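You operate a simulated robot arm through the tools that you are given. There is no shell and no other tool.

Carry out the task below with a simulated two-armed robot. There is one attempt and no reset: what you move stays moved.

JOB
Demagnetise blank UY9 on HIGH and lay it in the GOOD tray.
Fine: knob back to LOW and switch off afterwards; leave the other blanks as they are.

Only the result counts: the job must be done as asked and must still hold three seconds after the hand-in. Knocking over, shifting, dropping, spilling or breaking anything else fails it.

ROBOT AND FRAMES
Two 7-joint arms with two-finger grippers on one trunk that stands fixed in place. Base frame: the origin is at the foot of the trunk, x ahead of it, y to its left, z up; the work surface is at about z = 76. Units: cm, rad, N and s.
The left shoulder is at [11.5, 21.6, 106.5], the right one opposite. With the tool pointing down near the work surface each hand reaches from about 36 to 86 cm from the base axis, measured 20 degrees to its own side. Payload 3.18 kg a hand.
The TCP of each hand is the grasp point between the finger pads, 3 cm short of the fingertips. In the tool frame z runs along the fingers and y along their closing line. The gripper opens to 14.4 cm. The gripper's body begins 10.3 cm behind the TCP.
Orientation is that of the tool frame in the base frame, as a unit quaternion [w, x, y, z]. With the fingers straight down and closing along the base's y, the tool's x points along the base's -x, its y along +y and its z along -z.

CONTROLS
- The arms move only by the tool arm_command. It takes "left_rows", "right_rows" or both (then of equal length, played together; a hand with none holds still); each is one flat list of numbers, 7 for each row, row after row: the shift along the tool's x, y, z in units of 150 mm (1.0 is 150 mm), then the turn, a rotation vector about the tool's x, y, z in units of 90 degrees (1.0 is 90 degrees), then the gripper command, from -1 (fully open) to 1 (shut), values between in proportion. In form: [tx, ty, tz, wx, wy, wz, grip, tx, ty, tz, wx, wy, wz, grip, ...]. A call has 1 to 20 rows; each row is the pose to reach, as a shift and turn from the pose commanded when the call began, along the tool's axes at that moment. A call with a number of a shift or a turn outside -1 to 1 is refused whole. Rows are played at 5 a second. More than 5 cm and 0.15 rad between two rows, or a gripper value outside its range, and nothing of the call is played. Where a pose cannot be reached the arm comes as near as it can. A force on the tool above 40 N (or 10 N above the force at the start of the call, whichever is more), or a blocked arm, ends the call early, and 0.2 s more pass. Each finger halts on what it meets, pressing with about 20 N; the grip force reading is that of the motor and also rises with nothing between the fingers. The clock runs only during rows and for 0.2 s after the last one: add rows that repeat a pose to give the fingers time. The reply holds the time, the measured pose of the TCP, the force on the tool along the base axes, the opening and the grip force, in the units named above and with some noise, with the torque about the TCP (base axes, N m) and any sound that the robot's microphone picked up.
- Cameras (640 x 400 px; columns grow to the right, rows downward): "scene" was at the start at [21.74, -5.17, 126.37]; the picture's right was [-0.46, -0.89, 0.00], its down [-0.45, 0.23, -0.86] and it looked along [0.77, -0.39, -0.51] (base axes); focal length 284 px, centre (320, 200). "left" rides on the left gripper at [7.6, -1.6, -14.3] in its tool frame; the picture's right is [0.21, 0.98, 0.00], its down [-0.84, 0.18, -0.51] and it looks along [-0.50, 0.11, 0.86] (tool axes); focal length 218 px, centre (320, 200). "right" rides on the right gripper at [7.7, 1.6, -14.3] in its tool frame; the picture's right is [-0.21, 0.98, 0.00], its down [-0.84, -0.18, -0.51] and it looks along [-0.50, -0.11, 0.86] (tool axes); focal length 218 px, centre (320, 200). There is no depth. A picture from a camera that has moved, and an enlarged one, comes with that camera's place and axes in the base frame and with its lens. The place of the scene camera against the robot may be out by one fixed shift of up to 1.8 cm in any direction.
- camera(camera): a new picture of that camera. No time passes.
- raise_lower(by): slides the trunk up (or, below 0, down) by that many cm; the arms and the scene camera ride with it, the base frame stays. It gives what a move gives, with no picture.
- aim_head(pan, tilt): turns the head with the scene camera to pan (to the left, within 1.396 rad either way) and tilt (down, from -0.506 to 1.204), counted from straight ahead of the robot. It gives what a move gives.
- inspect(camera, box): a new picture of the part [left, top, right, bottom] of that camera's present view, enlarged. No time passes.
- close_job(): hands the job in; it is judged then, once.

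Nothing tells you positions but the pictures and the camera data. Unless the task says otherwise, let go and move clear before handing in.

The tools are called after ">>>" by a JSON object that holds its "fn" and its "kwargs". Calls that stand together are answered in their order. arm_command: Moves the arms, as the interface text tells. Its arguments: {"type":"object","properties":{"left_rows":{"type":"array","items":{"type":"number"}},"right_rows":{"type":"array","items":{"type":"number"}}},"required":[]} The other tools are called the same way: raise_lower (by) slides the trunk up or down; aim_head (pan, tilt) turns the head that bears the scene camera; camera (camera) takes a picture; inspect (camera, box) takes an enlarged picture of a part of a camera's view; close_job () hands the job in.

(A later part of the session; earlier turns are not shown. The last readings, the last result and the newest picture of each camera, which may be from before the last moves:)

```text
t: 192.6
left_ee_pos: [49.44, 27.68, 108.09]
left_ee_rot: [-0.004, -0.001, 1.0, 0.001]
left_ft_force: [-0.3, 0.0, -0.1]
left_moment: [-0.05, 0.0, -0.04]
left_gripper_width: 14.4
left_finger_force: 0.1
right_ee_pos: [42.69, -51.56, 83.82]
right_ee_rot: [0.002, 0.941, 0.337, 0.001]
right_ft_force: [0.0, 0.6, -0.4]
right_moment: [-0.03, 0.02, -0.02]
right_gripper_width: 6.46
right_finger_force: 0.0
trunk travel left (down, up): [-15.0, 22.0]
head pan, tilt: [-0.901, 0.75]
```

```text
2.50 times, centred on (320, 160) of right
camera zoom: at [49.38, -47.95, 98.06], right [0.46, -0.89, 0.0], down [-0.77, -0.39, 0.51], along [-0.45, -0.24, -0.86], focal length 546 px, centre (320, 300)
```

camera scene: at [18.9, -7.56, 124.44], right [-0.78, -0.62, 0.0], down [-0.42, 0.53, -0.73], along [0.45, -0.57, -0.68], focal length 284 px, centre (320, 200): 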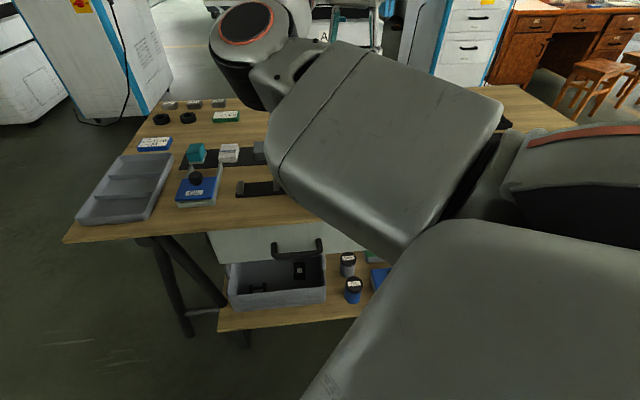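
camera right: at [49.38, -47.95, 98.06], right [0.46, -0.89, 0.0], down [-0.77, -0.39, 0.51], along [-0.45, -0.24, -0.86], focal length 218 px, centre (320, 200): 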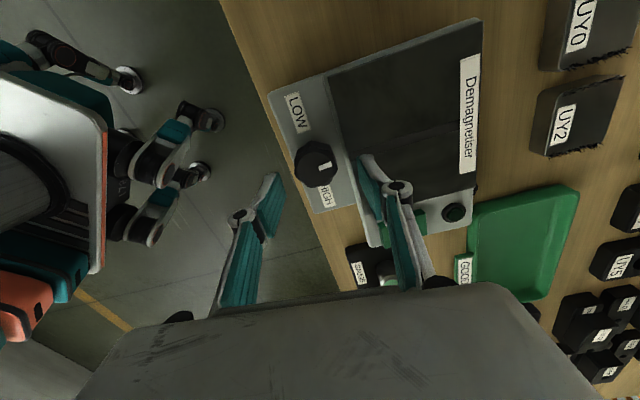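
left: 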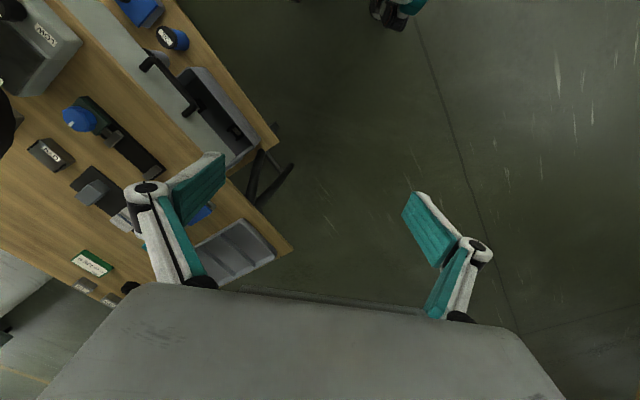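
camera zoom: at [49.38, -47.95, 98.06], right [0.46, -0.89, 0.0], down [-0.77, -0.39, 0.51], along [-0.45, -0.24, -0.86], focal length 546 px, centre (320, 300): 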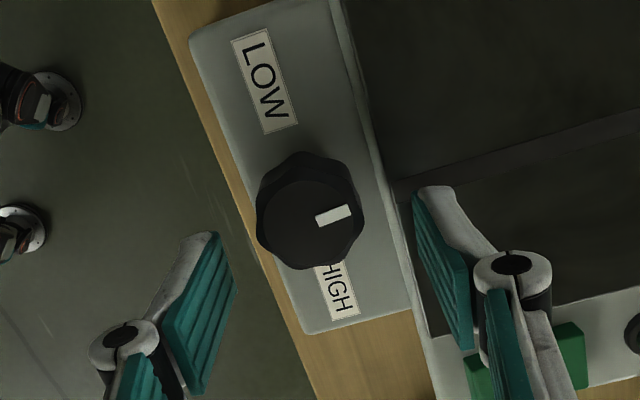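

The pointer is now mid-way (pointing at the pad). I'll lift, rotate the wrist back and regrip for the next stroke.

>>> {"fn": "arm_command", "kwargs": {"right_rows": [0, 0, -0.1, 0, 0, 0, 0.1, 0, 0, -0.22, 0, 0, 0, 0.1, 0.003, 0.005, -0.22, 0, 0, -0.07, 0.1, 0.007, 0.01, -0.22, 0, 0, -0.14, 0.1, 0.01, 0.016, -0.22, 0, 0, -0.21, 0.1, 0.014, 0.021, -0.22, 0, 0, -0.28, 0.1, 0.017, 0.026, -0.22, 0, 0, -0.35, 0.1, 0.021, 0.031, -0.22, 0, 0, -0.42, 0.1, 0.024, 0.037, -0.22, 0, 0, -0.49, 0.1, 0.028, 0.042, -0.22, 0, 0, -0.56, 0.1, 0.031, 0.047, -0.22, 0, 0, -0.63, 0.1, 0.035, 0.053, -0.22, 0, 0, -0.7, 0.1, 0.039, 0.059, -0.22, 0, 0, -0.784, 0.1, 0.039, 0.059, -0.22, 0, 0, -0.784, 0.1, 0.039, 0.059, -0.22, 0, 0, -0.784, 0.1, 0.039, 0.059, -0.22, 0, 0, -0.784, 0.1]}}

>>> {"fn": "inspect", "kwargs": {"camera": "right", "box": [260, 100, 400, 240]}}

```text
t: 196.0
left_ee_pos: [49.55, 27.74, 108.18]
left_ee_rot: [-0.004, -0.002, 1.0, 0.0]
left_ft_force: [0.8, -0.1, 0.6]
left_moment: [-0.01, 0.01, -0.02]
left_gripper_width: 14.4
left_finger_force: 0.0
right_ee_pos: [43.48, -52.18, 87.18]
right_ee_rot: [0.003, 0.577, 0.817, -0.003]
right_ft_force: [-0.1, 0.9, 0.6]
right_moment: [0.02, 0.02, -0.05]
right_gripper_width: 6.48
right_finger_force: 0.1
trunk travel left (down, up): [-15.0, 22.0]
head pan, tilt: [-0.901, 0.75]
```

```text
2.86 times, centred on (330, 170) of right
camera zoom: at [42.25, -44.36, 101.44], right [0.99, 0.13, 0.0], down [0.11, -0.85, 0.51], along [0.07, -0.51, -0.86], focal length 624 px, centre (291, 286)
```

zoom: 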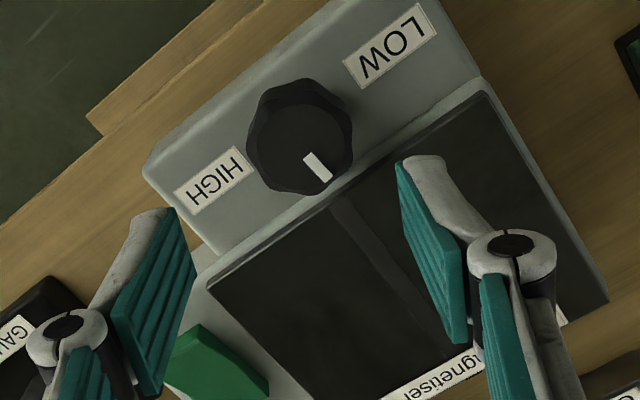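

At yaw -70° the reach is worse; yaw -87° was fine. Rotating to -87° and re-centring.

>>> {"fn": "arm_command", "kwargs": {"right_rows": [0.002, -0.006, 0, 0, 0, 0.06, 0.1, 0.004, -0.012, 0, 0, 0, 0.12, 0.1, 0.006, -0.018, 0, 0, 0, 0.183, 0.1, 0.006, -0.018, 0, 0, 0, 0.183, 0.1, 0.006, -0.018, 0, 0, 0, 0.183, 0.1, 0.006, -0.018, 0, 0, 0, 0.183, 0.1]}}

>>> {"fn": "inspect", "kwargs": {"camera": "right", "box": [260, 100, 400, 240]}}

```text
t: 197.4
left_ee_pos: [49.61, 27.65, 108.22]
left_ee_rot: [-0.003, -0.001, 1.0, 0.0]
left_ft_force: [0.3, -0.4, 0.0]
left_moment: [-0.01, -0.02, -0.02]
left_gripper_width: 14.4
left_finger_force: 0.0
right_ee_pos: [43.43, -51.7, 87.1]
right_ee_rot: [0.0, 0.685, 0.729, 0.0]
right_ft_force: [1.5, 0.2, 0.2]
right_moment: [0.0, -0.02, 0.02]
right_gripper_width: 6.46
right_finger_force: 0.1
trunk travel left (down, up): [-15.0, 22.0]
head pan, tilt: [-0.901, 0.75]
```

```text
2.86 times, centred on (330, 170) of right
camera zoom: at [44.36, -44.0, 101.33], right [0.99, -0.15, 0.0], down [-0.13, -0.85, 0.51], along [-0.07, -0.5, -0.86], focal length 624 px, centre (291, 286)
```

zoom: 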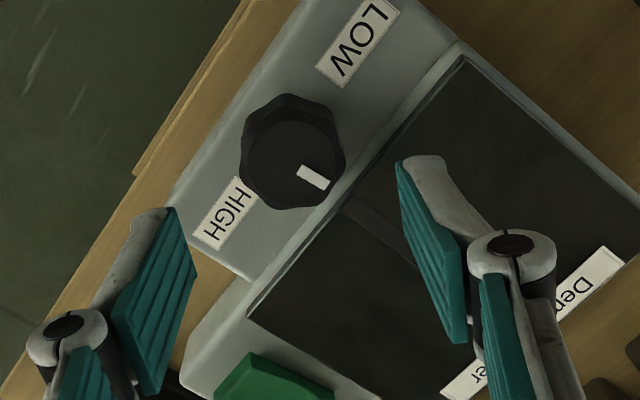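

Good. Lower to the grip height and close as before.

>>> {"fn": "arm_command", "kwargs": {"right_rows": [0.002, 0.004, 0.075, 0, 0, 0, 0.1, 0.004, 0.008, 0.15, 0, 0, 0, 0.1, 0.006, 0.011, 0.223, 0, 0, 0, 0.1, 0.006, 0.011, 0.223, 0, 0, 0, 0.1, 0.006, 0.011, 0.223, 0, 0, 0, 0.1]}}

>>> {"fn": "arm_command", "kwargs": {"right_rows": [0, 0, 0, 0, 0, 0, 0.25, 0, 0, 0, 0, 0, 0, 0.35, 0, 0, 0, 0, 0, 0, 0.42, 0, 0, 0, 0, 0, 0, 0.47, 0, 0, 0, 0, 0, 0, 0.52, 0, 0, 0, 0, 0, 0, 0.55, 0, 0, 0, 0, 0, 0, 0.55]}}

```text
t: 198.6
left_ee_pos: [49.37, 27.74, 108.2]
left_ee_rot: [-0.004, -0.001, 1.0, 0.0]
left_ft_force: [-0.1, 0.6, 1.0]
left_moment: [-0.03, -0.01, 0.0]
left_gripper_width: 14.42
left_finger_force: 0.3
right_ee_pos: [43.5, -51.6, 83.87]
right_ee_rot: [0.002, 0.684, 0.729, -0.001]
right_ft_force: [-0.1, 0.5, 0.0]
right_moment: [0.01, 0.03, 0.02]
right_gripper_width: 6.47
right_finger_force: 0.1
trunk travel left (down, up): [-15.0, 22.0]
head pan, tilt: [-0.901, 0.75]
```

```text
t: 200.2
left_ee_pos: [49.62, 27.64, 108.17]
left_ee_rot: [-0.003, -0.001, 1.0, -0.001]
left_ft_force: [0.2, -0.2, 0.1]
left_moment: [0.0, 0.01, 0.0]
left_gripper_width: 14.41
left_finger_force: 0.1
right_ee_pos: [43.61, -51.61, 83.74]
right_ee_rot: [0.001, 0.684, 0.729, 0.0]
right_ft_force: [4.9, -0.5, 0.0]
right_moment: [-0.08, -0.14, -0.09]
right_gripper_width: 3.56
right_finger_force: 3.1
trunk travel left (down, up): [-15.0, 22.0]
head pan, tilt: [-0.901, 0.75]
```

>>> {"fn": "arm_command", "kwargs": {"right_rows": [0, 0.005, 0, 0, 0, 0, 0.57, 0, 0.01, 0, 0, 0, 0, 0.6, 0, 0.012, 0, 0, 0, 0, 0.6, 0, 0.012, 0, 0, 0, 0, 0.6]}}

```text
t: 201.2
left_ee_pos: [49.45, 27.69, 108.12]
left_ee_rot: [-0.004, -0.001, 1.0, 0.001]
left_ft_force: [0.6, -0.5, -1.0]
left_moment: [-0.04, 0.02, -0.01]
left_gripper_width: 14.39
left_finger_force: 0.0
right_ee_pos: [43.74, -51.6, 83.74]
right_ee_rot: [0.001, 0.684, 0.729, -0.001]
right_ft_force: [-1.0, -0.2, 2.8]
right_moment: [0.51, -0.1, -0.02]
right_gripper_width: 3.33
right_finger_force: 44.7
trunk travel left (down, up): [-15.0, 22.0]
head pan, tilt: [-0.901, 0.75]
```

Gripped evenly. Turning 40° more.

>>> {"fn": "arm_command", "kwargs": {"right_rows": [0.0002, -0.0052, 0, 0, 0, 0.0556, 0.6, 0.0009, -0.0104, 0, 0, 0, 0.1111, 0.6, 0.002, -0.0155, 0, 0, 0, 0.1667, 0.6, 0.0036, -0.0205, 0, 0, 0, 0.2222, 0.6, 0.0056, -0.0254, 0, 0, 0, 0.2778, 0.6, 0.008, -0.03, 0, 0, 0, 0.3333, 0.6, 0.0109, -0.0344, 0, 0, 0, 0.3889, 0.6, 0.014, -0.0386, 0, 0, 0, 0.4444, 0.6, 0.014, -0.0386, 0, 0, 0, 0.4444, 0.6]}}

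>>> {"fn": "inspect", "kwargs": {"camera": "right", "box": [270, 120, 370, 220]}}

```text
t: 203.2
left_ee_pos: [49.43, 27.83, 107.99]
left_ee_rot: [-0.003, -0.001, 1.0, -0.001]
left_ft_force: [0.2, -0.7, -0.1]
left_moment: [0.02, 0.0, 0.01]
left_gripper_width: 14.39
left_finger_force: 0.1
right_ee_pos: [42.97, -51.39, 83.72]
right_ee_rot: [0.001, 0.893, 0.449, -0.001]
right_ft_force: [-10.9, 23.2, -5.8]
right_moment: [0.07, 0.77, 0.21]
right_gripper_width: 3.33
right_finger_force: 45.4
trunk travel left (down, up): [-15.0, 22.0]
head pan, tilt: [-0.901, 0.75]
```

```text
4.00 times, centred on (320, 170) of right
camera zoom: at [48.69, -46.28, 98.0], right [0.66, -0.75, 0.0], down [-0.65, -0.57, 0.51], along [-0.38, -0.34, -0.86], focal length 873 px, centre (320, 320)
```

zoom: 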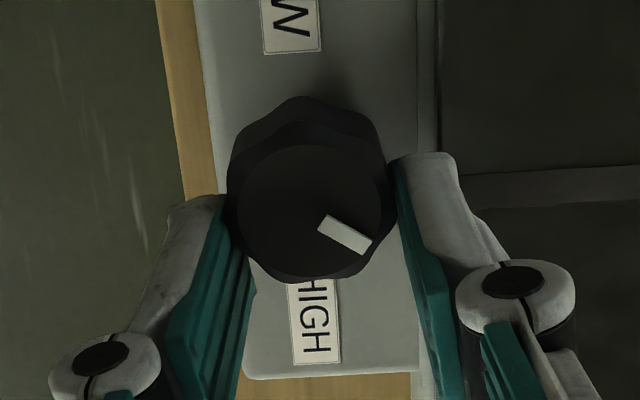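

Turned to ~94° in total. Release, lift, rotate back and take the last stroke.

>>> {"fn": "arm_command", "kwargs": {"right_rows": [0, 0, 0, 0, 0, 0, 0.4, 0, 0, 0, 0, 0, 0, 0.25, 0, 0, 0, 0, 0, 0, 0.1, 0, 0, -0.1, 0, 0, 0, 0.1, 0, 0, -0.2, 0, 0, 0, 0.1, -0.003, 0.007, -0.2, 0, 0, -0.074, 0.1, -0.005, 0.014, -0.2, 0, 0, -0.148, 0.1, -0.006, 0.021, -0.2, 0, 0, -0.222, 0.1, -0.007, 0.028, -0.2, 0, 0, -0.296, 0.1, -0.007, 0.035, -0.2, 0, 0, -0.37, 0.1, -0.007, 0.041, -0.2, 0, 0, -0.444, 0.1, -0.007, 0.041, -0.2, 0, 0, -0.444, 0.1, -0.007, 0.041, -0.2, 0, 0, -0.444, 0.1, -0.007, 0.041, -0.2, 0, 0, -0.444, 0.1]}}

>>> {"fn": "inspect", "kwargs": {"camera": "right", "box": [260, 100, 400, 240]}}

```text
t: 206.2
left_ee_pos: [49.5, 27.74, 108.16]
left_ee_rot: [-0.003, -0.001, 1.0, 0.001]
left_ft_force: [0.1, -0.5, -0.2]
left_moment: [-0.04, 0.02, -0.01]
left_gripper_width: 14.39
left_finger_force: 0.1
right_ee_pos: [43.7, -51.93, 86.63]
right_ee_rot: [0.0, 0.685, 0.729, 0.001]
right_ft_force: [0.2, 0.0, 0.7]
right_moment: [0.03, 0.01, 0.0]
right_gripper_width: 6.5
right_finger_force: 0.0
trunk travel left (down, up): [-15.0, 22.0]
head pan, tilt: [-0.901, 0.75]
```

```text
2.86 times, centred on (330, 170) of right
camera zoom: at [44.55, -44.22, 100.96], right [0.99, -0.15, 0.0], down [-0.13, -0.85, 0.51], along [-0.07, -0.5, -0.86], focal length 624 px, centre (291, 286)
```

zoom: 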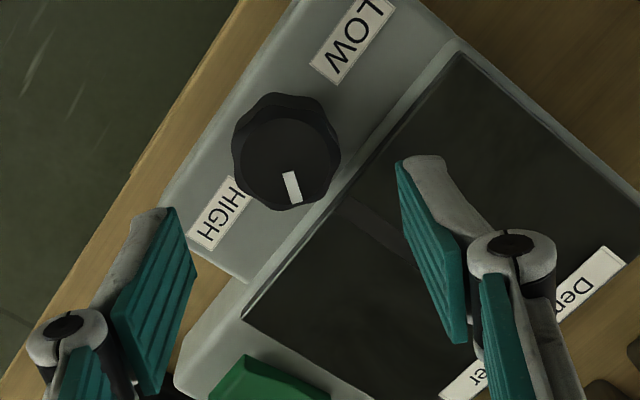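

Pointer now at about -91°; HIGH should be near -103/-105°. One more short stroke of ~18°.

>>> {"fn": "arm_command", "kwargs": {"right_rows": [0.008, 0, 0.065, 0, 0, 0, 0.1, 0.015, 0, 0.13, 0, 0, 0, 0.1, 0.022, 0, 0.192, 0, 0, 0, 0.1, 0.022, 0, 0.192, 0, 0, 0, 0.1, 0.022, 0, 0.192, 0, 0, 0, 0.1, 0.022, 0, 0.192, 0, 0, 0, 0.25, 0.022, 0, 0.192, 0, 0, 0, 0.35, 0.022, 0, 0.192, 0, 0, 0, 0.42, 0.022, 0, 0.192, 0, 0, 0, 0.47, 0.022, 0, 0.192, 0, 0, 0, 0.52, 0.022, 0, 0.192, 0, 0, 0, 0.55, 0.022, 0, 0.192, 0, 0, 0, 0.55]}}

```text
t: 208.8
left_ee_pos: [49.44, 27.71, 108.16]
left_ee_rot: [-0.003, -0.001, 1.0, 0.0]
left_ft_force: [-0.1, -1.5, -0.2]
left_moment: [0.02, 0.0, 0.01]
left_gripper_width: 14.4
left_finger_force: 0.0
right_ee_pos: [43.62, -51.56, 83.85]
right_ee_rot: [0.002, 0.686, 0.727, 0.0]
right_ft_force: [4.3, 0.7, 0.6]
right_moment: [-0.04, -0.14, -0.02]
right_gripper_width: 3.56
right_finger_force: 2.2
trunk travel left (down, up): [-15.0, 22.0]
head pan, tilt: [-0.901, 0.75]
```

>>> {"fn": "arm_command", "kwargs": {"right_rows": [0, 0.005, 0, 0, 0, 0, 0.57, 0, 0.01, 0, 0, 0, 0, 0.6, 0, 0.012, 0, 0, 0, 0, 0.6, 0, 0.012, 0, 0, 0, 0, 0.6, 0.0002, 0.0068, 0, 0, 0, 0.0556, 0.6, 0.0009, 0.0016, 0, 0, 0, 0.1111, 0.6, 0.002, -0.0035, 0, 0, 0, 0.1667, 0.6, 0.0036, -0.0085, 0, 0, 0, 0.2, 0.6, 0.0036, -0.0085, 0, 0, 0, 0.2, 0.6]}}

>>> {"fn": "inspect", "kwargs": {"camera": "right", "box": [270, 120, 370, 220]}}

```text
t: 210.8
left_ee_pos: [49.49, 27.8, 108.13]
left_ee_rot: [-0.004, -0.002, 1.0, 0.0]
left_ft_force: [0.1, -0.7, 0.8]
left_moment: [0.01, 0.02, -0.03]
left_gripper_width: 14.39
left_finger_force: 0.0
right_ee_pos: [43.34, -51.66, 83.79]
right_ee_rot: [0.0, 0.791, 0.612, -0.001]
right_ft_force: [-6.2, 3.6, -0.8]
right_moment: [-0.22, 0.31, 0.09]
right_gripper_width: 3.35
right_finger_force: 45.0
trunk travel left (down, up): [-15.0, 22.0]
head pan, tilt: [-0.901, 0.75]
```

```text
4.00 times, centred on (320, 170) of right
camera zoom: at [46.66, -44.6, 98.09], right [0.89, -0.45, 0.0], down [-0.39, -0.77, 0.51], along [-0.23, -0.46, -0.86], focal length 873 px, centre (320, 320)
```

zoom: 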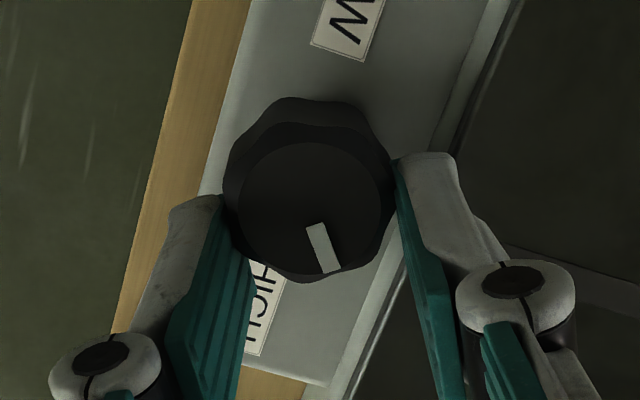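

The pointer is at about -101° with some slip in the fingers — likely at the HIGH stop. A few degrees more to be sure, then release and look.

>>> {"fn": "arm_command", "kwargs": {"right_rows": [0.0002, -0.0052, 0, 0, 0, 0.0556, 0.6, 0.0006, -0.0085, 0, 0, 0, 0.09, 0.6, 0.0006, -0.0085, 0, 0, 0, 0.09, 0.6, 0.0006, -0.0085, 0, 0, 0, 0.09, 0.4, 0.0006, -0.0085, 0, 0, 0, 0.09, 0.25, 0.0006, -0.0085, 0, 0, 0, 0.09, 0.1, 0.0006, -0.0085, -0.1, 0, 0, 0.09, 0.1, 0.0006, -0.0085, -0.25, 0, 0, 0.09, 0.1, 0.0006, -0.0085, -0.35, 0, 0, 0.09, 0.1, 0.0006, -0.0085, -0.35, 0, 0, 0.09, 0.1]}}

>>> {"fn": "inspect", "kwargs": {"camera": "right", "box": [240, 60, 420, 240]}}

```text
t: 213.0
left_ee_pos: [49.58, 27.64, 108.04]
left_ee_rot: [-0.004, -0.001, 1.0, -0.001]
left_ft_force: [0.1, -0.2, 0.2]
left_moment: [0.02, 0.0, -0.02]
left_gripper_width: 14.39
left_finger_force: 0.1
right_ee_pos: [43.3, -51.47, 89.02]
right_ee_rot: [0.001, 0.831, 0.556, 0.001]
right_ft_force: [-0.7, 0.3, -0.5]
right_moment: [0.02, -0.03, 0.01]
right_gripper_width: 6.49
right_finger_force: 0.1
trunk travel left (down, up): [-15.0, 22.0]
head pan, tilt: [-0.901, 0.75]
```

```text
2.22 times, centred on (330, 150) of right
camera zoom: at [47.6, -45.05, 103.35], right [0.82, -0.57, 0.0], down [-0.49, -0.71, 0.51], along [-0.29, -0.42, -0.86], focal length 485 px, centre (298, 311)
```

zoom: 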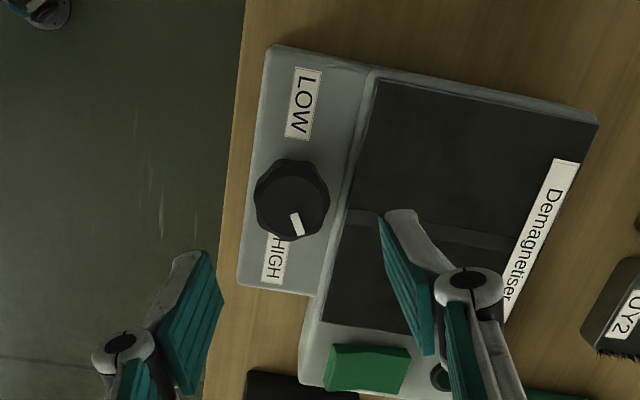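

>>> {"fn": "inspect", "kwargs": {"camera": "right", "box": [300, 110, 350, 160]}}

>>> {"fn": "inspect", "kwargs": {"camera": "right", "box": [320, 170, 420, 240]}}

```text
8.00 times, centred on (325, 135) of right
camera zoom: at [47.6, -45.05, 103.35], right [0.82, -0.57, 0.0], down [-0.49, -0.71, 0.51], along [-0.29, -0.42, -0.86], focal length 1746 px, centre (280, 720)
```

zoom: 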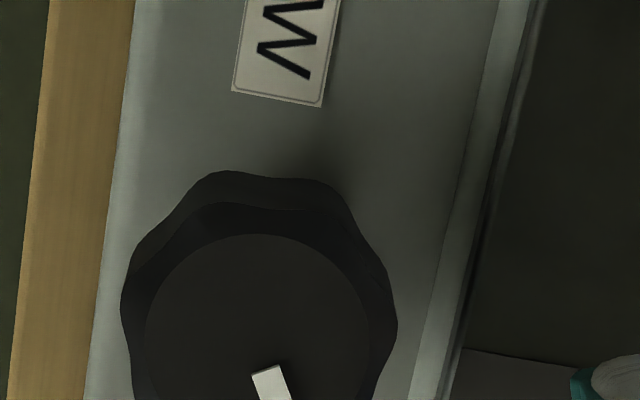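

```text
5.71 times, centred on (370, 205) of right
camera zoom: at [47.6, -45.05, 103.35], right [0.82, -0.57, 0.0], down [-0.49, -0.71, 0.51], along [-0.29, -0.42, -0.86], focal length 1247 px, centre (34, 171)
```

zoom: 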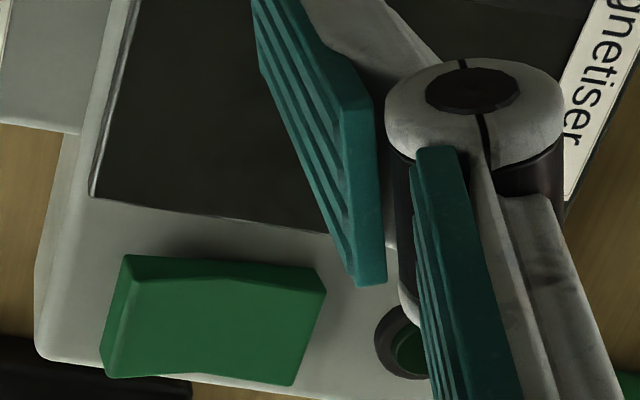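

>>> {"fn": "inspect", "kwargs": {"camera": "right", "box": [290, 80, 370, 190]}}

```text
3.64 times, centred on (330, 135) of right
camera zoom: at [47.6, -45.05, 103.35], right [0.82, -0.57, 0.0], down [-0.49, -0.71, 0.51], along [-0.29, -0.42, -0.86], focal length 794 px, centre (284, 436)
```

zoom: 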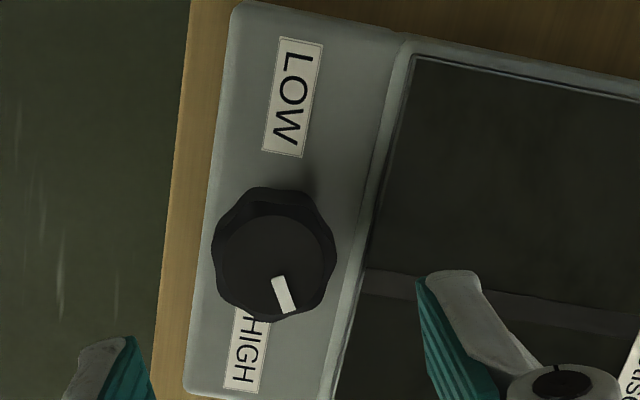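

The knob is at HIGH (pointer ≈ -105°, mirror of LOW). Next the rocker: its raised near end is around (39.8, -60.2). I'll close the fingers and move above it.

>>> {"fn": "arm_command", "kwargs": {"right_rows": [-0.08, 0, -0.133, 0, 0, 0, 0.4, -0.19, 0, -0.133, 0, 0, -0.03, 0.7, -0.3, 0.01, -0.133, 0, 0, -0.06, 1, -0.41, 0.01, -0.133, 0, 0, -0.1, 1, -0.52, 0.02, -0.133, 0, 0, -0.139, 1, -0.628, 0.022, -0.133, 0, 0, -0.139, 1, -0.628, 0.022, -0.133, 0, 0, -0.139, 1, -0.628, 0.022, -0.133, 0, 0, -0.139, 1]}}

>>> {"fn": "camera", "kwargs": {"camera": "right"}}

>>> {"fn": "inspect", "kwargs": {"camera": "right", "box": [260, 100, 400, 240]}}

```text
t: 214.8
left_ee_pos: [49.5, 27.57, 108.12]
left_ee_rot: [-0.003, -0.001, 1.0, 0.0]
left_ft_force: [-0.8, 0.4, -0.2]
left_moment: [-0.02, -0.01, -0.01]
left_gripper_width: 14.42
left_finger_force: 0.1
right_ee_pos: [39.93, -60.23, 91.08]
right_ee_rot: [0.002, 0.765, 0.644, 0.0]
right_ft_force: [-0.5, -0.1, 0.1]
right_moment: [-0.02, -0.01, 0.01]
right_gripper_width: 0.01
right_finger_force: 19.5
trunk travel left (down, up): [-15.0, 22.0]
head pan, tilt: [-0.901, 0.75]
```

```text
taken
camera right: at [42.71, -53.02, 105.35], right [0.93, -0.38, 0.0], down [-0.32, -0.8, 0.51], along [-0.19, -0.47, -0.86], focal length 218 px, centre (320, 200)
```

right: 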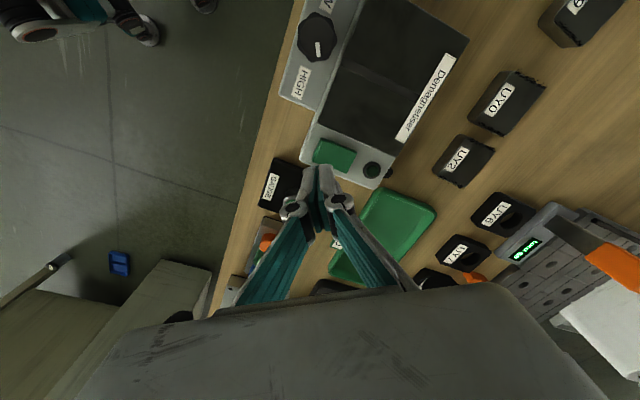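

```text
2.86 times, centred on (330, 170) of right
camera zoom: at [42.71, -53.02, 105.35], right [0.93, -0.38, 0.0], down [-0.32, -0.8, 0.51], along [-0.19, -0.47, -0.86], focal length 624 px, centre (291, 286)
```

zoom: 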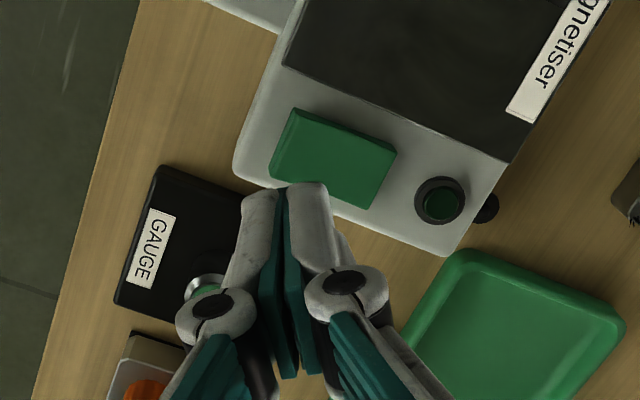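

Well aligned with the rocker's near end. Descending to just above it, then pressing slowly.

>>> {"fn": "arm_command", "kwargs": {"right_rows": [-0.005, 0.006, 0.12, 0, 0, 0, 1, -0.011, 0.012, 0.24, 0, 0, 0, 1, -0.011, 0.012, 0.34, 0, 0, 0, 1, -0.011, 0.012, 0.39, 0, 0, 0, 1, -0.011, 0.012, 0.39, 0, 0, 0, 1, -0.011, 0.012, 0.39, 0, 0, 0, 1]}}

>>> {"fn": "inspect", "kwargs": {"camera": "right", "box": [270, 130, 390, 250]}}

```text
t: 216.2
left_ee_pos: [49.41, 27.6, 108.1]
left_ee_rot: [-0.004, -0.001, 1.0, -0.001]
left_ft_force: [-0.1, 0.3, 0.5]
left_moment: [-0.04, 0.01, 0.03]
left_gripper_width: 14.37
left_finger_force: 0.1
right_ee_pos: [40.16, -60.51, 85.37]
right_ee_rot: [0.001, 0.766, 0.643, 0.0]
right_ft_force: [-0.3, -0.7, 0.6]
right_moment: [0.02, 0.01, -0.03]
right_gripper_width: 0.0
right_finger_force: 20.5
trunk travel left (down, up): [-15.0, 22.0]
head pan, tilt: [-0.901, 0.75]
```

```text
3.33 times, centred on (330, 190) of right
camera zoom: at [42.88, -53.26, 99.53], right [0.93, -0.38, 0.0], down [-0.32, -0.8, 0.51], along [-0.19, -0.47, -0.86], focal length 728 px, centre (287, 233)
```

zoom: 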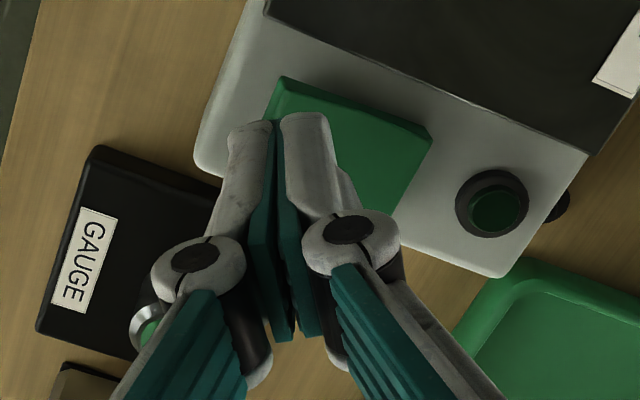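

>>> {"fn": "arm_command", "kwargs": {"right_rows": [0, 0, 0.01, 0, 0, 0, 1, 0, 0, 0.02, 0, 0, 0, 1, 0, 0, 0.03, 0, 0, 0, 1, 0, 0, 0.04, 0, 0, 0, 1, 0, 0, 0.05, 0, 0, 0, 1, 0, 0, 0.06, 0, 0, 0, 1, 0, 0, 0.06, 0, 0, 0, 1]}}

>>> {"fn": "arm_command", "kwargs": {"right_rows": [0, 0, 0.008, 0, 0, 0, 1, 0, 0, 0.016, 0, 0, 0, 1, 0, 0, 0.024, 0, 0, 0, 1, 0, 0, 0.032, 0, 0, 0, 1, 0, 0, 0.04, 0, 0, 0, 1, 0, 0, 0.04, 0, 0, 0, 1]}}

>>> {"fn": "inspect", "kwargs": {"camera": "right", "box": [270, 130, 390, 250]}}

```text
t: 217.8
left_ee_pos: [49.53, 27.72, 108.13]
left_ee_rot: [-0.004, -0.001, 1.0, 0.0]
left_ft_force: [0.6, 0.1, 1.1]
left_moment: [0.02, -0.01, 0.0]
left_gripper_width: 14.4
left_finger_force: 0.1
right_ee_pos: [40.15, -60.4, 84.28]
right_ee_rot: [0.001, 0.766, 0.642, 0.0]
right_ft_force: [-0.5, -0.8, -0.3]
right_moment: [-0.03, 0.0, 0.03]
right_gripper_width: 0.04
right_finger_force: 19.8
trunk travel left (down, up): [-15.0, 22.0]
head pan, tilt: [-0.901, 0.75]
```

```text
t: 219.2
left_ee_pos: [49.54, 27.68, 108.13]
left_ee_rot: [-0.004, -0.001, 1.0, 0.0]
left_ft_force: [-0.2, 0.3, 0.1]
left_moment: [-0.02, 0.02, 0.04]
left_gripper_width: 14.41
left_finger_force: 0.1
right_ee_pos: [40.13, -60.47, 83.79]
right_ee_rot: [0.001, 0.766, 0.642, -0.001]
right_ft_force: [-0.7, -0.3, 4.7]
right_moment: [-0.02, -0.02, 0.0]
right_gripper_width: 0.03
right_finger_force: 20.5
trunk travel left (down, up): [-15.0, 22.0]
head pan, tilt: [-0.901, 0.75]
heard: click
```

```text
3.33 times, centred on (330, 190) of right
camera zoom: at [42.85, -53.25, 98.07], right [0.93, -0.38, 0.0], down [-0.32, -0.8, 0.51], along [-0.19, -0.47, -0.86], focal length 728 px, centre (287, 233)
```

zoom: 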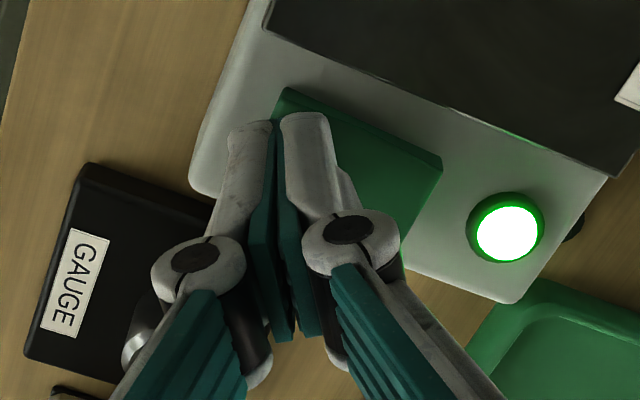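

Click, and the lamp is lit green — the demagnetiser is on at HIGH. Lifting and moving toward UY9.

>>> {"fn": "arm_command", "kwargs": {"right_rows": [0, 0, -0.15, 0, 0, 0, 1, 0, 0, -0.3, 0, 0, 0, 1, 0, 0, -0.45, 0, 0, 0, 1, 0, 0, -0.6, 0, 0, 0, 0.5, 0, 0, -0.75, 0, 0, 0, 0, 0, 0, -0.75, 0, 0, 0, -0.1, 0, 0, -0.75, 0, 0, 0, -0.1]}}

>>> {"fn": "arm_command", "kwargs": {"right_rows": [0.02, 0.15, 0, 0, 0, -0.06, -0.1, 0.03, 0.3, 0, 0, 0, -0.12, -0.1, 0.05, 0.45, 0, 0, 0, -0.18, -0.1, 0.06, 0.6, 0, 0, 0, -0.24, -0.1, 0.08, 0.75, 0, 0, 0, -0.28, -0.1, 0.09, 0.9, 0, 0, 0, -0.28, -0.1, 0.1, 1.0, 0, 0, 0, -0.28, -0.1, 0.1, 1.0, 0, 0, 0, -0.28, -0.1, 0.1, 1.0, 0, 0, 0, -0.28, -0.1]}}

>>> {"fn": "camera", "kwargs": {"camera": "right"}}

```text
t: 220.8
left_ee_pos: [49.45, 27.66, 108.18]
left_ee_rot: [-0.004, 0.0, 1.0, 0.0]
left_ft_force: [0.2, -0.1, -0.4]
left_moment: [0.03, 0.03, 0.0]
left_gripper_width: 14.43
left_finger_force: 0.0
right_ee_pos: [40.15, -60.48, 94.93]
right_ee_rot: [0.002, 0.766, 0.643, -0.001]
right_ft_force: [-0.6, 0.4, -0.5]
right_moment: [0.02, 0.02, 0.0]
right_gripper_width: 7.92
right_finger_force: 0.0
trunk travel left (down, up): [-15.0, 22.0]
head pan, tilt: [-0.901, 0.75]
```

```text
t: 222.8
left_ee_pos: [49.56, 27.68, 108.01]
left_ee_rot: [-0.003, -0.001, 1.0, 0.001]
left_ft_force: [0.2, -0.9, 0.4]
left_moment: [-0.01, 0.02, 0.02]
left_gripper_width: 14.41
left_finger_force: 0.1
right_ee_pos: [55.16, -61.66, 94.93]
right_ee_rot: [0.001, 0.607, 0.795, 0.0]
right_ft_force: [-0.9, -0.8, -0.5]
right_moment: [0.03, -0.02, -0.01]
right_gripper_width: 7.93
right_finger_force: 0.0
trunk travel left (down, up): [-15.0, 22.0]
head pan, tilt: [-0.901, 0.75]
```

```text
taken
camera right: at [54.55, -53.89, 109.25], right [1.0, 0.05, 0.0], down [0.05, -0.86, 0.51], along [0.03, -0.51, -0.86], focal length 218 px, centre (320, 200)
```

right: 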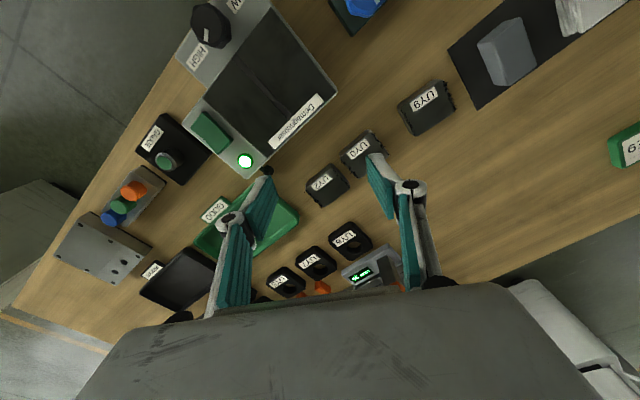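

UY9 is in view. Zooming on UY9 and the tray for sizes and orientation.

>>> {"fn": "inspect", "kwargs": {"camera": "right", "box": [370, 60, 480, 150]}}

>>> {"fn": "inspect", "kwargs": {"camera": "right", "box": [180, 110, 350, 260]}}

```text
4.44 times, centred on (425, 105) of right
camera zoom: at [54.55, -53.89, 109.25], right [1.0, 0.05, 0.0], down [0.05, -0.86, 0.51], along [0.03, -0.51, -0.86], focal length 970 px, centre (-147, 622)
```

zoom: 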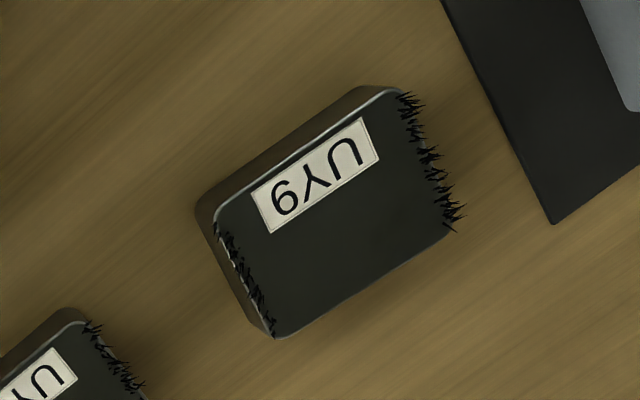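

```text
2.67 times, centred on (265, 185) of right
camera zoom: at [54.55, -53.89, 109.25], right [1.0, 0.05, 0.0], down [0.05, -0.86, 0.51], along [0.03, -0.51, -0.86], focal length 582 px, centre (467, 240)
```

zoom: 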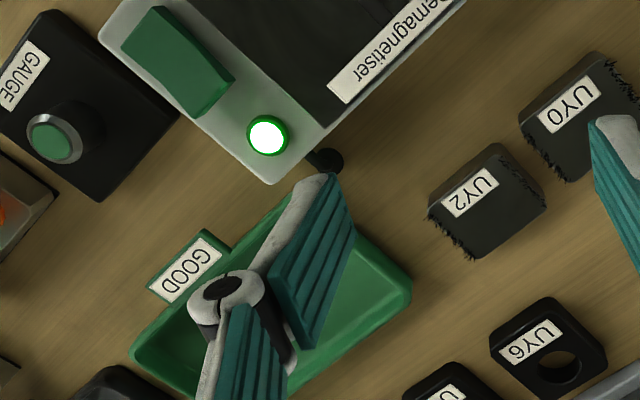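

UY9 measures about 5.7 × 4.7 cm, ~1.8 cm high, centre ≈ (69.3, -57.7), turned ~38°. I'll move above it with the fingers closing along its long side.

>>> {"fn": "arm_command", "kwargs": {"right_rows": [0, 0.122, 0.02, 0, 0, -0.032, -0.1, 0.001, 0.244, 0.06, 0, 0, -0.065, -0.1, 0.001, 0.366, 0.12, 0, 0, -0.097, -0.1, 0.002, 0.488, 0.18, 0, 0, -0.129, -0.1, 0.002, 0.61, 0.25, 0, 0, -0.161, -0.1, 0.003, 0.732, 0.32, 0, 0, -0.194, -0.1, 0.003, 0.854, 0.39, 0, 0, -0.226, -0.1, 0.004, 0.976, 0.467, 0, 0, -0.258, -0.1, 0.004, 0.976, 0.467, 0, 0, -0.258, -0.1, 0.004, 0.976, 0.467, 0, 0, -0.258, -0.1, 0.004, 0.976, 0.467, 0, 0, -0.258, -0.1]}}

>>> {"fn": "camera", "kwargs": {"camera": "right"}}

>>> {"fn": "inspect", "kwargs": {"camera": "right", "box": [240, 90, 420, 240]}}

```text
t: 225.2
left_ee_pos: [49.58, 27.64, 108.1]
left_ee_rot: [-0.004, -0.001, 1.0, -0.001]
left_ft_force: [0.8, -0.6, -0.1]
left_moment: [-0.01, 0.03, -0.01]
left_gripper_width: 14.44
left_finger_force: 0.0
right_ee_pos: [69.39, -57.82, 87.97]
right_ee_rot: [0.0, 0.435, 0.9, 0.0]
right_ft_force: [0.6, 0.5, -1.0]
right_moment: [0.03, 0.02, -0.03]
right_gripper_width: 7.92
right_finger_force: 0.1
trunk travel left (down, up): [-15.0, 22.0]
head pan, tilt: [-0.901, 0.75]
```

```text
taken
camera right: at [65.67, -50.77, 102.28], right [0.9, 0.44, 0.0], down [0.38, -0.77, 0.51], along [0.23, -0.46, -0.86], focal length 218 px, centre (320, 200)
```

right: 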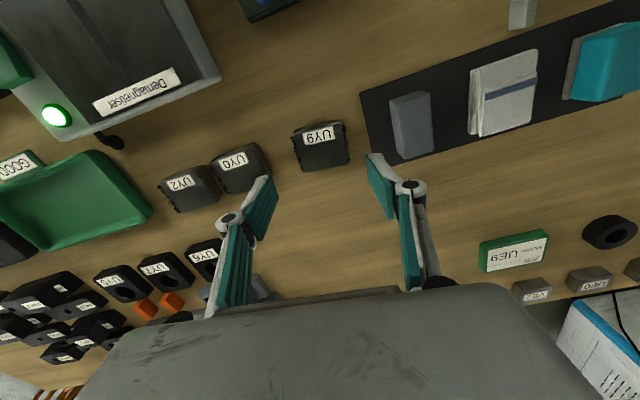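

```text
2.67 times, centred on (330, 165) of right
camera zoom: at [65.67, -50.77, 102.28], right [0.9, 0.44, 0.0], down [0.38, -0.77, 0.51], along [0.23, -0.46, -0.86], focal length 582 px, centre (293, 293)
```

zoom: 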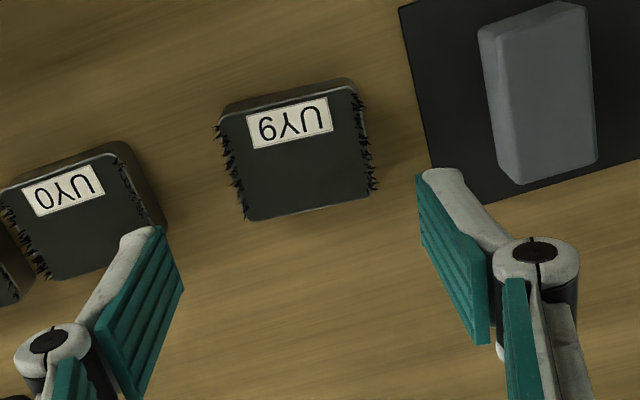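

Above UY9, aligned; offset only (0.14, 0.12) cm. Descending around it with ~1 cm clearance each side.

>>> {"fn": "arm_command", "kwargs": {"right_rows": [0.003, 0.003, 0.12, 0, 0, 0, -0.1, 0.006, 0.005, 0.24, 0, 0, 0, -0.1, 0.009, 0.008, 0.36, 0, 0, 0, -0.1, 0.009, 0.008, 0.46, 0, 0, 0, -0.1, 0.009, 0.008, 0.46, 0, 0, 0, -0.1, 0.009, 0.008, 0.46, 0, 0, 0, -0.1]}}

>>> {"fn": "inspect", "kwargs": {"camera": "right", "box": [220, 100, 440, 290]}}

```text
t: 226.6
left_ee_pos: [49.6, 27.68, 108.14]
left_ee_rot: [-0.005, 0.0, 1.0, 0.0]
left_ft_force: [0.9, 0.5, 0.4]
left_moment: [-0.01, 0.02, 0.01]
left_gripper_width: 14.41
left_finger_force: 0.2
right_ee_pos: [69.5, -57.58, 81.09]
right_ee_rot: [0.001, 0.435, 0.9, 0.0]
right_ft_force: [-0.1, -1.1, 0.0]
right_moment: [0.03, 0.0, -0.01]
right_gripper_width: 7.88
right_finger_force: 0.1
trunk travel left (down, up): [-15.0, 22.0]
head pan, tilt: [-0.901, 0.75]
```

```text
2.11 times, centred on (330, 195) of right
camera zoom: at [65.71, -50.57, 95.36], right [0.9, 0.44, 0.0], down [0.38, -0.77, 0.51], along [0.23, -0.46, -0.86], focal length 460 px, centre (299, 210)
```

zoom: 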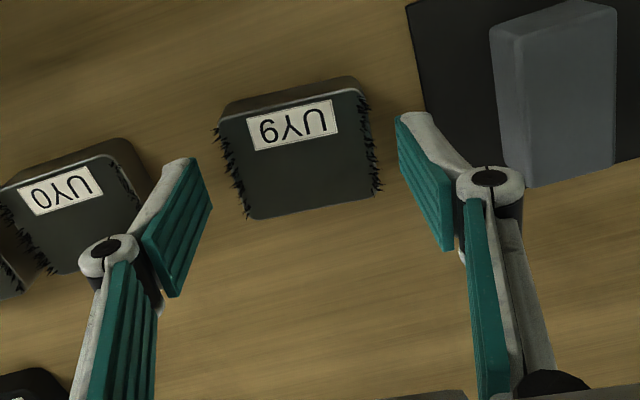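

Centred on the block. Descending the last 1.6 cm slowly.

>>> {"fn": "arm_command", "kwargs": {"right_rows": [0, 0, 0.02, 0, 0, 0, -0.1, 0, 0, 0.04, 0, 0, 0, -0.1, 0, 0, 0.06, 0, 0, 0, -0.1, 0, 0, 0.08, 0, 0, 0, -0.1, 0, 0, 0.1, 0, 0, 0, -0.1, 0, 0, 0.1, 0, 0, 0, -0.1, 0, 0, 0.1, 0, 0, 0, -0.1]}}

>>> {"fn": "camera", "kwargs": {"camera": "right"}}

```text
t: 228.2
left_ee_pos: [49.46, 27.63, 108.08]
left_ee_rot: [-0.003, -0.001, 1.0, 0.001]
left_ft_force: [-0.6, -1.0, 0.3]
left_moment: [0.0, 0.02, 0.01]
left_gripper_width: 14.39
left_finger_force: 0.0
right_ee_pos: [69.33, -57.62, 79.62]
right_ee_rot: [0.0, 0.435, 0.9, 0.0]
right_ft_force: [-0.3, 0.3, 0.3]
right_moment: [-0.04, 0.02, 0.0]
right_gripper_width: 7.91
right_finger_force: 0.1
trunk travel left (down, up): [-15.0, 22.0]
head pan, tilt: [-0.901, 0.75]
```

```text
taken
camera right: at [65.68, -50.58, 93.93], right [0.9, 0.44, 0.0], down [0.38, -0.77, 0.51], along [0.23, -0.46, -0.86], focal length 218 px, centre (320, 200)
```

right: 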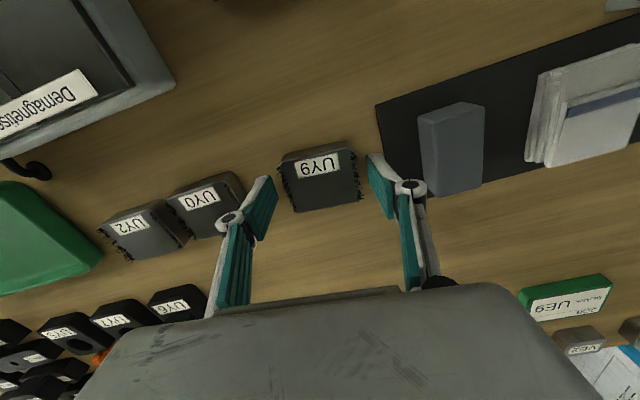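

No contact with the bench. Closing gently on UY9.

>>> {"fn": "arm_command", "kwargs": {"right_rows": [0, 0, 0, 0, 0, 0, 0, 0, 0, 0, 0, 0, 0, 0.08, 0, 0, 0, 0, 0, 0, 0.14, 0, 0, 0, 0, 0, 0, 0.18, 0, 0, 0, 0, 0, 0, 0.22, 0, 0, 0, 0, 0, 0, 0.26, 0, 0, 0, 0, 0, 0, 0.3, 0, 0, 0, 0, 0, 0, 0.3]}}

>>> {"fn": "inspect", "kwargs": {"camera": "right", "box": [240, 120, 420, 280]}}

```text
t: 230.0
left_ee_pos: [49.46, 27.65, 108.2]
left_ee_rot: [-0.003, -0.001, 1.0, 0.0]
left_ft_force: [0.5, -0.4, -0.5]
left_moment: [0.0, -0.01, -0.01]
left_gripper_width: 14.41
left_finger_force: 0.0
right_ee_pos: [69.36, -57.55, 79.66]
right_ee_rot: [0.001, 0.435, 0.9, 0.0]
right_ft_force: [3.0, 1.5, 1.3]
right_moment: [0.09, -0.07, 0.02]
right_gripper_width: 5.97
right_finger_force: 19.5
trunk travel left (down, up): [-15.0, 22.0]
head pan, tilt: [-0.901, 0.75]
```

```text
2.50 times, centred on (330, 200) of right
camera zoom: at [65.68, -50.56, 93.95], right [0.9, 0.44, 0.0], down [0.38, -0.77, 0.51], along [0.23, -0.46, -0.86], focal length 546 px, centre (295, 200)
```

zoom: 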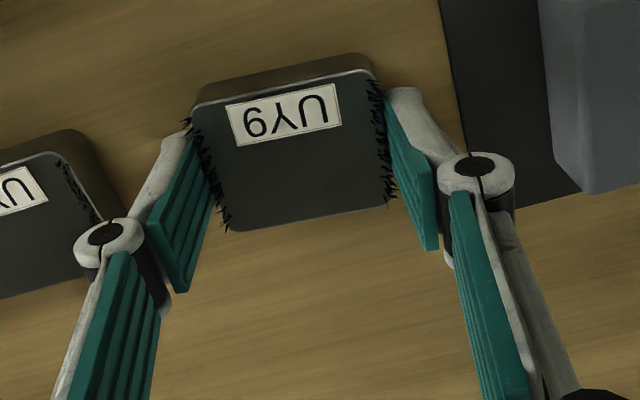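

Gripped (5.97 cm, balanced). Lifting straight up.

>>> {"fn": "arm_command", "kwargs": {"right_rows": [0, 0, -0.05, 0, 0, 0, 0.35, 0, 0, -0.12, 0, 0, 0, 0.35, 0, 0, -0.25, 0, 0, 0, 0.35, 0, 0, -0.4, 0, 0, 0, 0.35, 0, 0, -0.55, 0, 0, 0, 0.35, 0, 0, -0.7, 0, 0, 0, 0.35, 0, 0, -0.7, 0, 0, 0, 0.35]}}

>>> {"fn": "camera", "kwargs": {"camera": "right"}}

```text
t: 231.6
left_ee_pos: [49.54, 27.72, 108.1]
left_ee_rot: [-0.003, 0.0, 1.0, 0.0]
left_ft_force: [-0.2, 0.3, -0.1]
left_moment: [-0.02, 0.02, -0.02]
left_gripper_width: 14.42
left_finger_force: 0.1
right_ee_pos: [69.22, -57.53, 90.04]
right_ee_rot: [0.0, 0.436, 0.9, 0.0]
right_ft_force: [0.1, -0.2, 0.2]
right_moment: [0.04, 0.01, 0.01]
right_gripper_width: 4.68
right_finger_force: 0.1
trunk travel left (down, up): [-15.0, 22.0]
head pan, tilt: [-0.901, 0.75]
```

```text
taken
camera right: at [65.65, -50.52, 104.37], right [0.9, 0.44, 0.0], down [0.38, -0.77, 0.51], along [0.23, -0.46, -0.86], focal length 218 px, centre (320, 200)
```

right: 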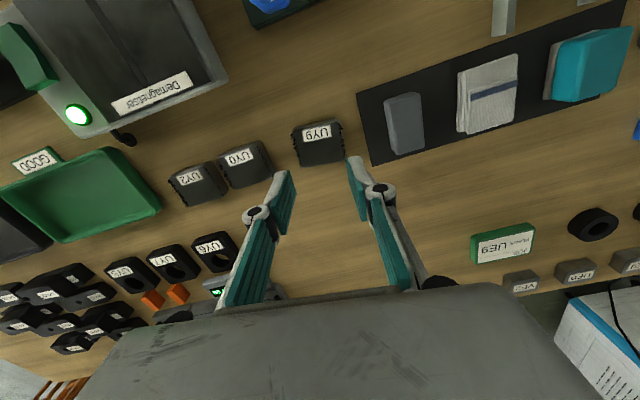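

The fingers slipped off — my estimate of the block's top was too high (5.97 cm actual width implies the top is near 77 or lower). UY9 still lies in place; I'll re-measure and grip lower.

>>> {"fn": "inspect", "kwargs": {"camera": "right", "box": [240, 90, 420, 240]}}

```text
2.67 times, centred on (330, 165) of right
camera zoom: at [65.65, -50.52, 104.37], right [0.9, 0.44, 0.0], down [0.38, -0.77, 0.51], along [0.23, -0.46, -0.86], focal length 582 px, centre (293, 293)
```

zoom: 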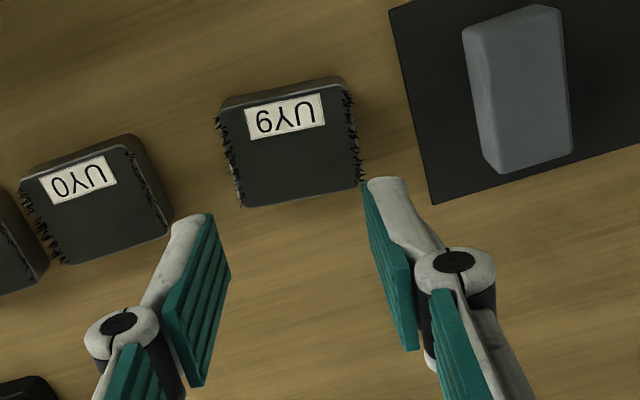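

UY9 is essentially where it was. Opening, re-centring, and going down until the fingertips feel the bench.

>>> {"fn": "arm_command", "kwargs": {"right_rows": [-0.006, -0.007, 0, 0, 0, 0, -0.1, -0.013, -0.015, 0.1, 0, 0, 0, -0.1, -0.013, -0.015, 0.25, 0, 0, 0, -0.1, -0.013, -0.015, 0.4, 0, 0, 0, -0.1, -0.013, -0.015, 0.55, 0, 0, 0, -0.1, -0.013, -0.015, 0.68, 0, 0, 0, -0.1, -0.013, -0.015, 0.68, 0, 0, 0, -0.1, -0.013, -0.015, 0.68, 0, 0, 0, -0.1]}}

>>> {"fn": "arm_command", "kwargs": {"right_rows": [0, 0, 0.01, 0, 0, 0, -0.1, 0, 0, 0.02, 0, 0, 0, -0.1, 0, 0, 0.03, 0, 0, 0, -0.1, 0, 0, 0.04, 0, 0, 0, -0.1, 0, 0, 0.05, 0, 0, 0, -0.1, 0, 0, 0.05, 0, 0, 0, -0.1]}}

>>> {"fn": "inspect", "kwargs": {"camera": "right", "box": [240, 120, 420, 280]}}

```text
t: 233.4
left_ee_pos: [49.56, 27.66, 108.19]
left_ee_rot: [-0.003, -0.001, 1.0, 0.0]
left_ft_force: [0.3, 0.2, -0.4]
left_moment: [0.02, -0.01, 0.01]
left_gripper_width: 14.42
left_finger_force: 0.0
right_ee_pos: [69.37, -57.82, 79.98]
right_ee_rot: [0.0, 0.435, 0.9, 0.0]
right_ft_force: [0.3, -0.5, 0.3]
right_moment: [0.01, -0.01, 0.02]
right_gripper_width: 7.93
right_finger_force: 0.2
trunk travel left (down, up): [-15.0, 22.0]
head pan, tilt: [-0.901, 0.75]
```

```text
t: 234.8
left_ee_pos: [49.54, 27.71, 108.13]
left_ee_rot: [-0.004, -0.001, 1.0, 0.0]
left_ft_force: [-0.3, 0.6, 0.4]
left_moment: [0.01, -0.02, 0.02]
left_gripper_width: 14.41
left_finger_force: 0.1
right_ee_pos: [69.3, -57.79, 79.16]
right_ee_rot: [0.001, 0.435, 0.9, -0.001]
right_ft_force: [0.2, 0.4, -0.2]
right_moment: [0.0, -0.01, 0.0]
right_gripper_width: 7.93
right_finger_force: 0.0
trunk travel left (down, up): [-15.0, 22.0]
head pan, tilt: [-0.901, 0.75]
```

```text
2.50 times, centred on (330, 200) of right
camera zoom: at [65.62, -50.84, 93.45], right [0.9, 0.44, 0.0], down [0.38, -0.77, 0.51], along [0.23, -0.46, -0.86], focal length 546 px, centre (295, 200)
```

zoom: 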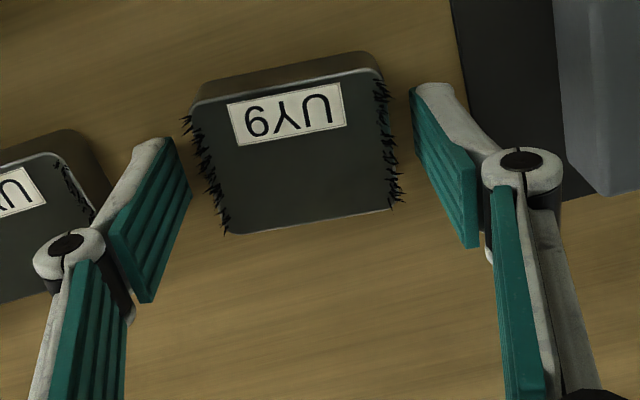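

>>> {"fn": "arm_command", "kwargs": {"right_rows": [0, 0, 0.006, 0, 0, 0, -0.1, 0, 0, 0.012, 0, 0, 0, -0.1, 0, 0, 0.018, 0, 0, 0, -0.1, 0, 0, 0.024, 0, 0, 0, -0.1, 0, 0, 0.024, 0, 0, 0, -0.1]}}

>>> {"fn": "arm_command", "kwargs": {"right_rows": [0, 0, 0.006, 0, 0, 0, -0.1, 0, 0, 0.012, 0, 0, 0, -0.1, 0, 0, 0.018, 0, 0, 0, -0.1, 0, 0, 0.018, 0, 0, 0, -0.1]}}

```text
t: 236.0
left_ee_pos: [49.54, 27.66, 108.18]
left_ee_rot: [-0.003, -0.001, 1.0, 0.001]
left_ft_force: [0.3, -0.2, -0.4]
left_moment: [0.01, 0.02, 0.03]
left_gripper_width: 14.4
left_finger_force: 0.0
right_ee_pos: [69.36, -57.72, 78.86]
right_ee_rot: [0.0, 0.436, 0.9, 0.0]
right_ft_force: [-0.4, -0.2, 0.4]
right_moment: [-0.01, 0.02, -0.01]
right_gripper_width: 7.93
right_finger_force: 0.1
trunk travel left (down, up): [-15.0, 22.0]
head pan, tilt: [-0.901, 0.75]
```

```text
t: 237.0
left_ee_pos: [49.43, 27.8, 108.18]
left_ee_rot: [-0.003, 0.0, 1.0, 0.001]
left_ft_force: [-0.6, -0.4, 0.5]
left_moment: [-0.03, -0.05, -0.02]
left_gripper_width: 14.42
left_finger_force: 0.1
right_ee_pos: [69.26, -57.82, 78.84]
right_ee_rot: [0.002, 0.435, 0.9, 0.0]
right_ft_force: [4.1, -2.4, 7.1]
right_moment: [-0.23, 0.2, 0.19]
right_gripper_width: 7.65
right_finger_force: 0.1
trunk travel left (down, up): [-15.0, 22.0]
head pan, tilt: [-0.901, 0.75]
```

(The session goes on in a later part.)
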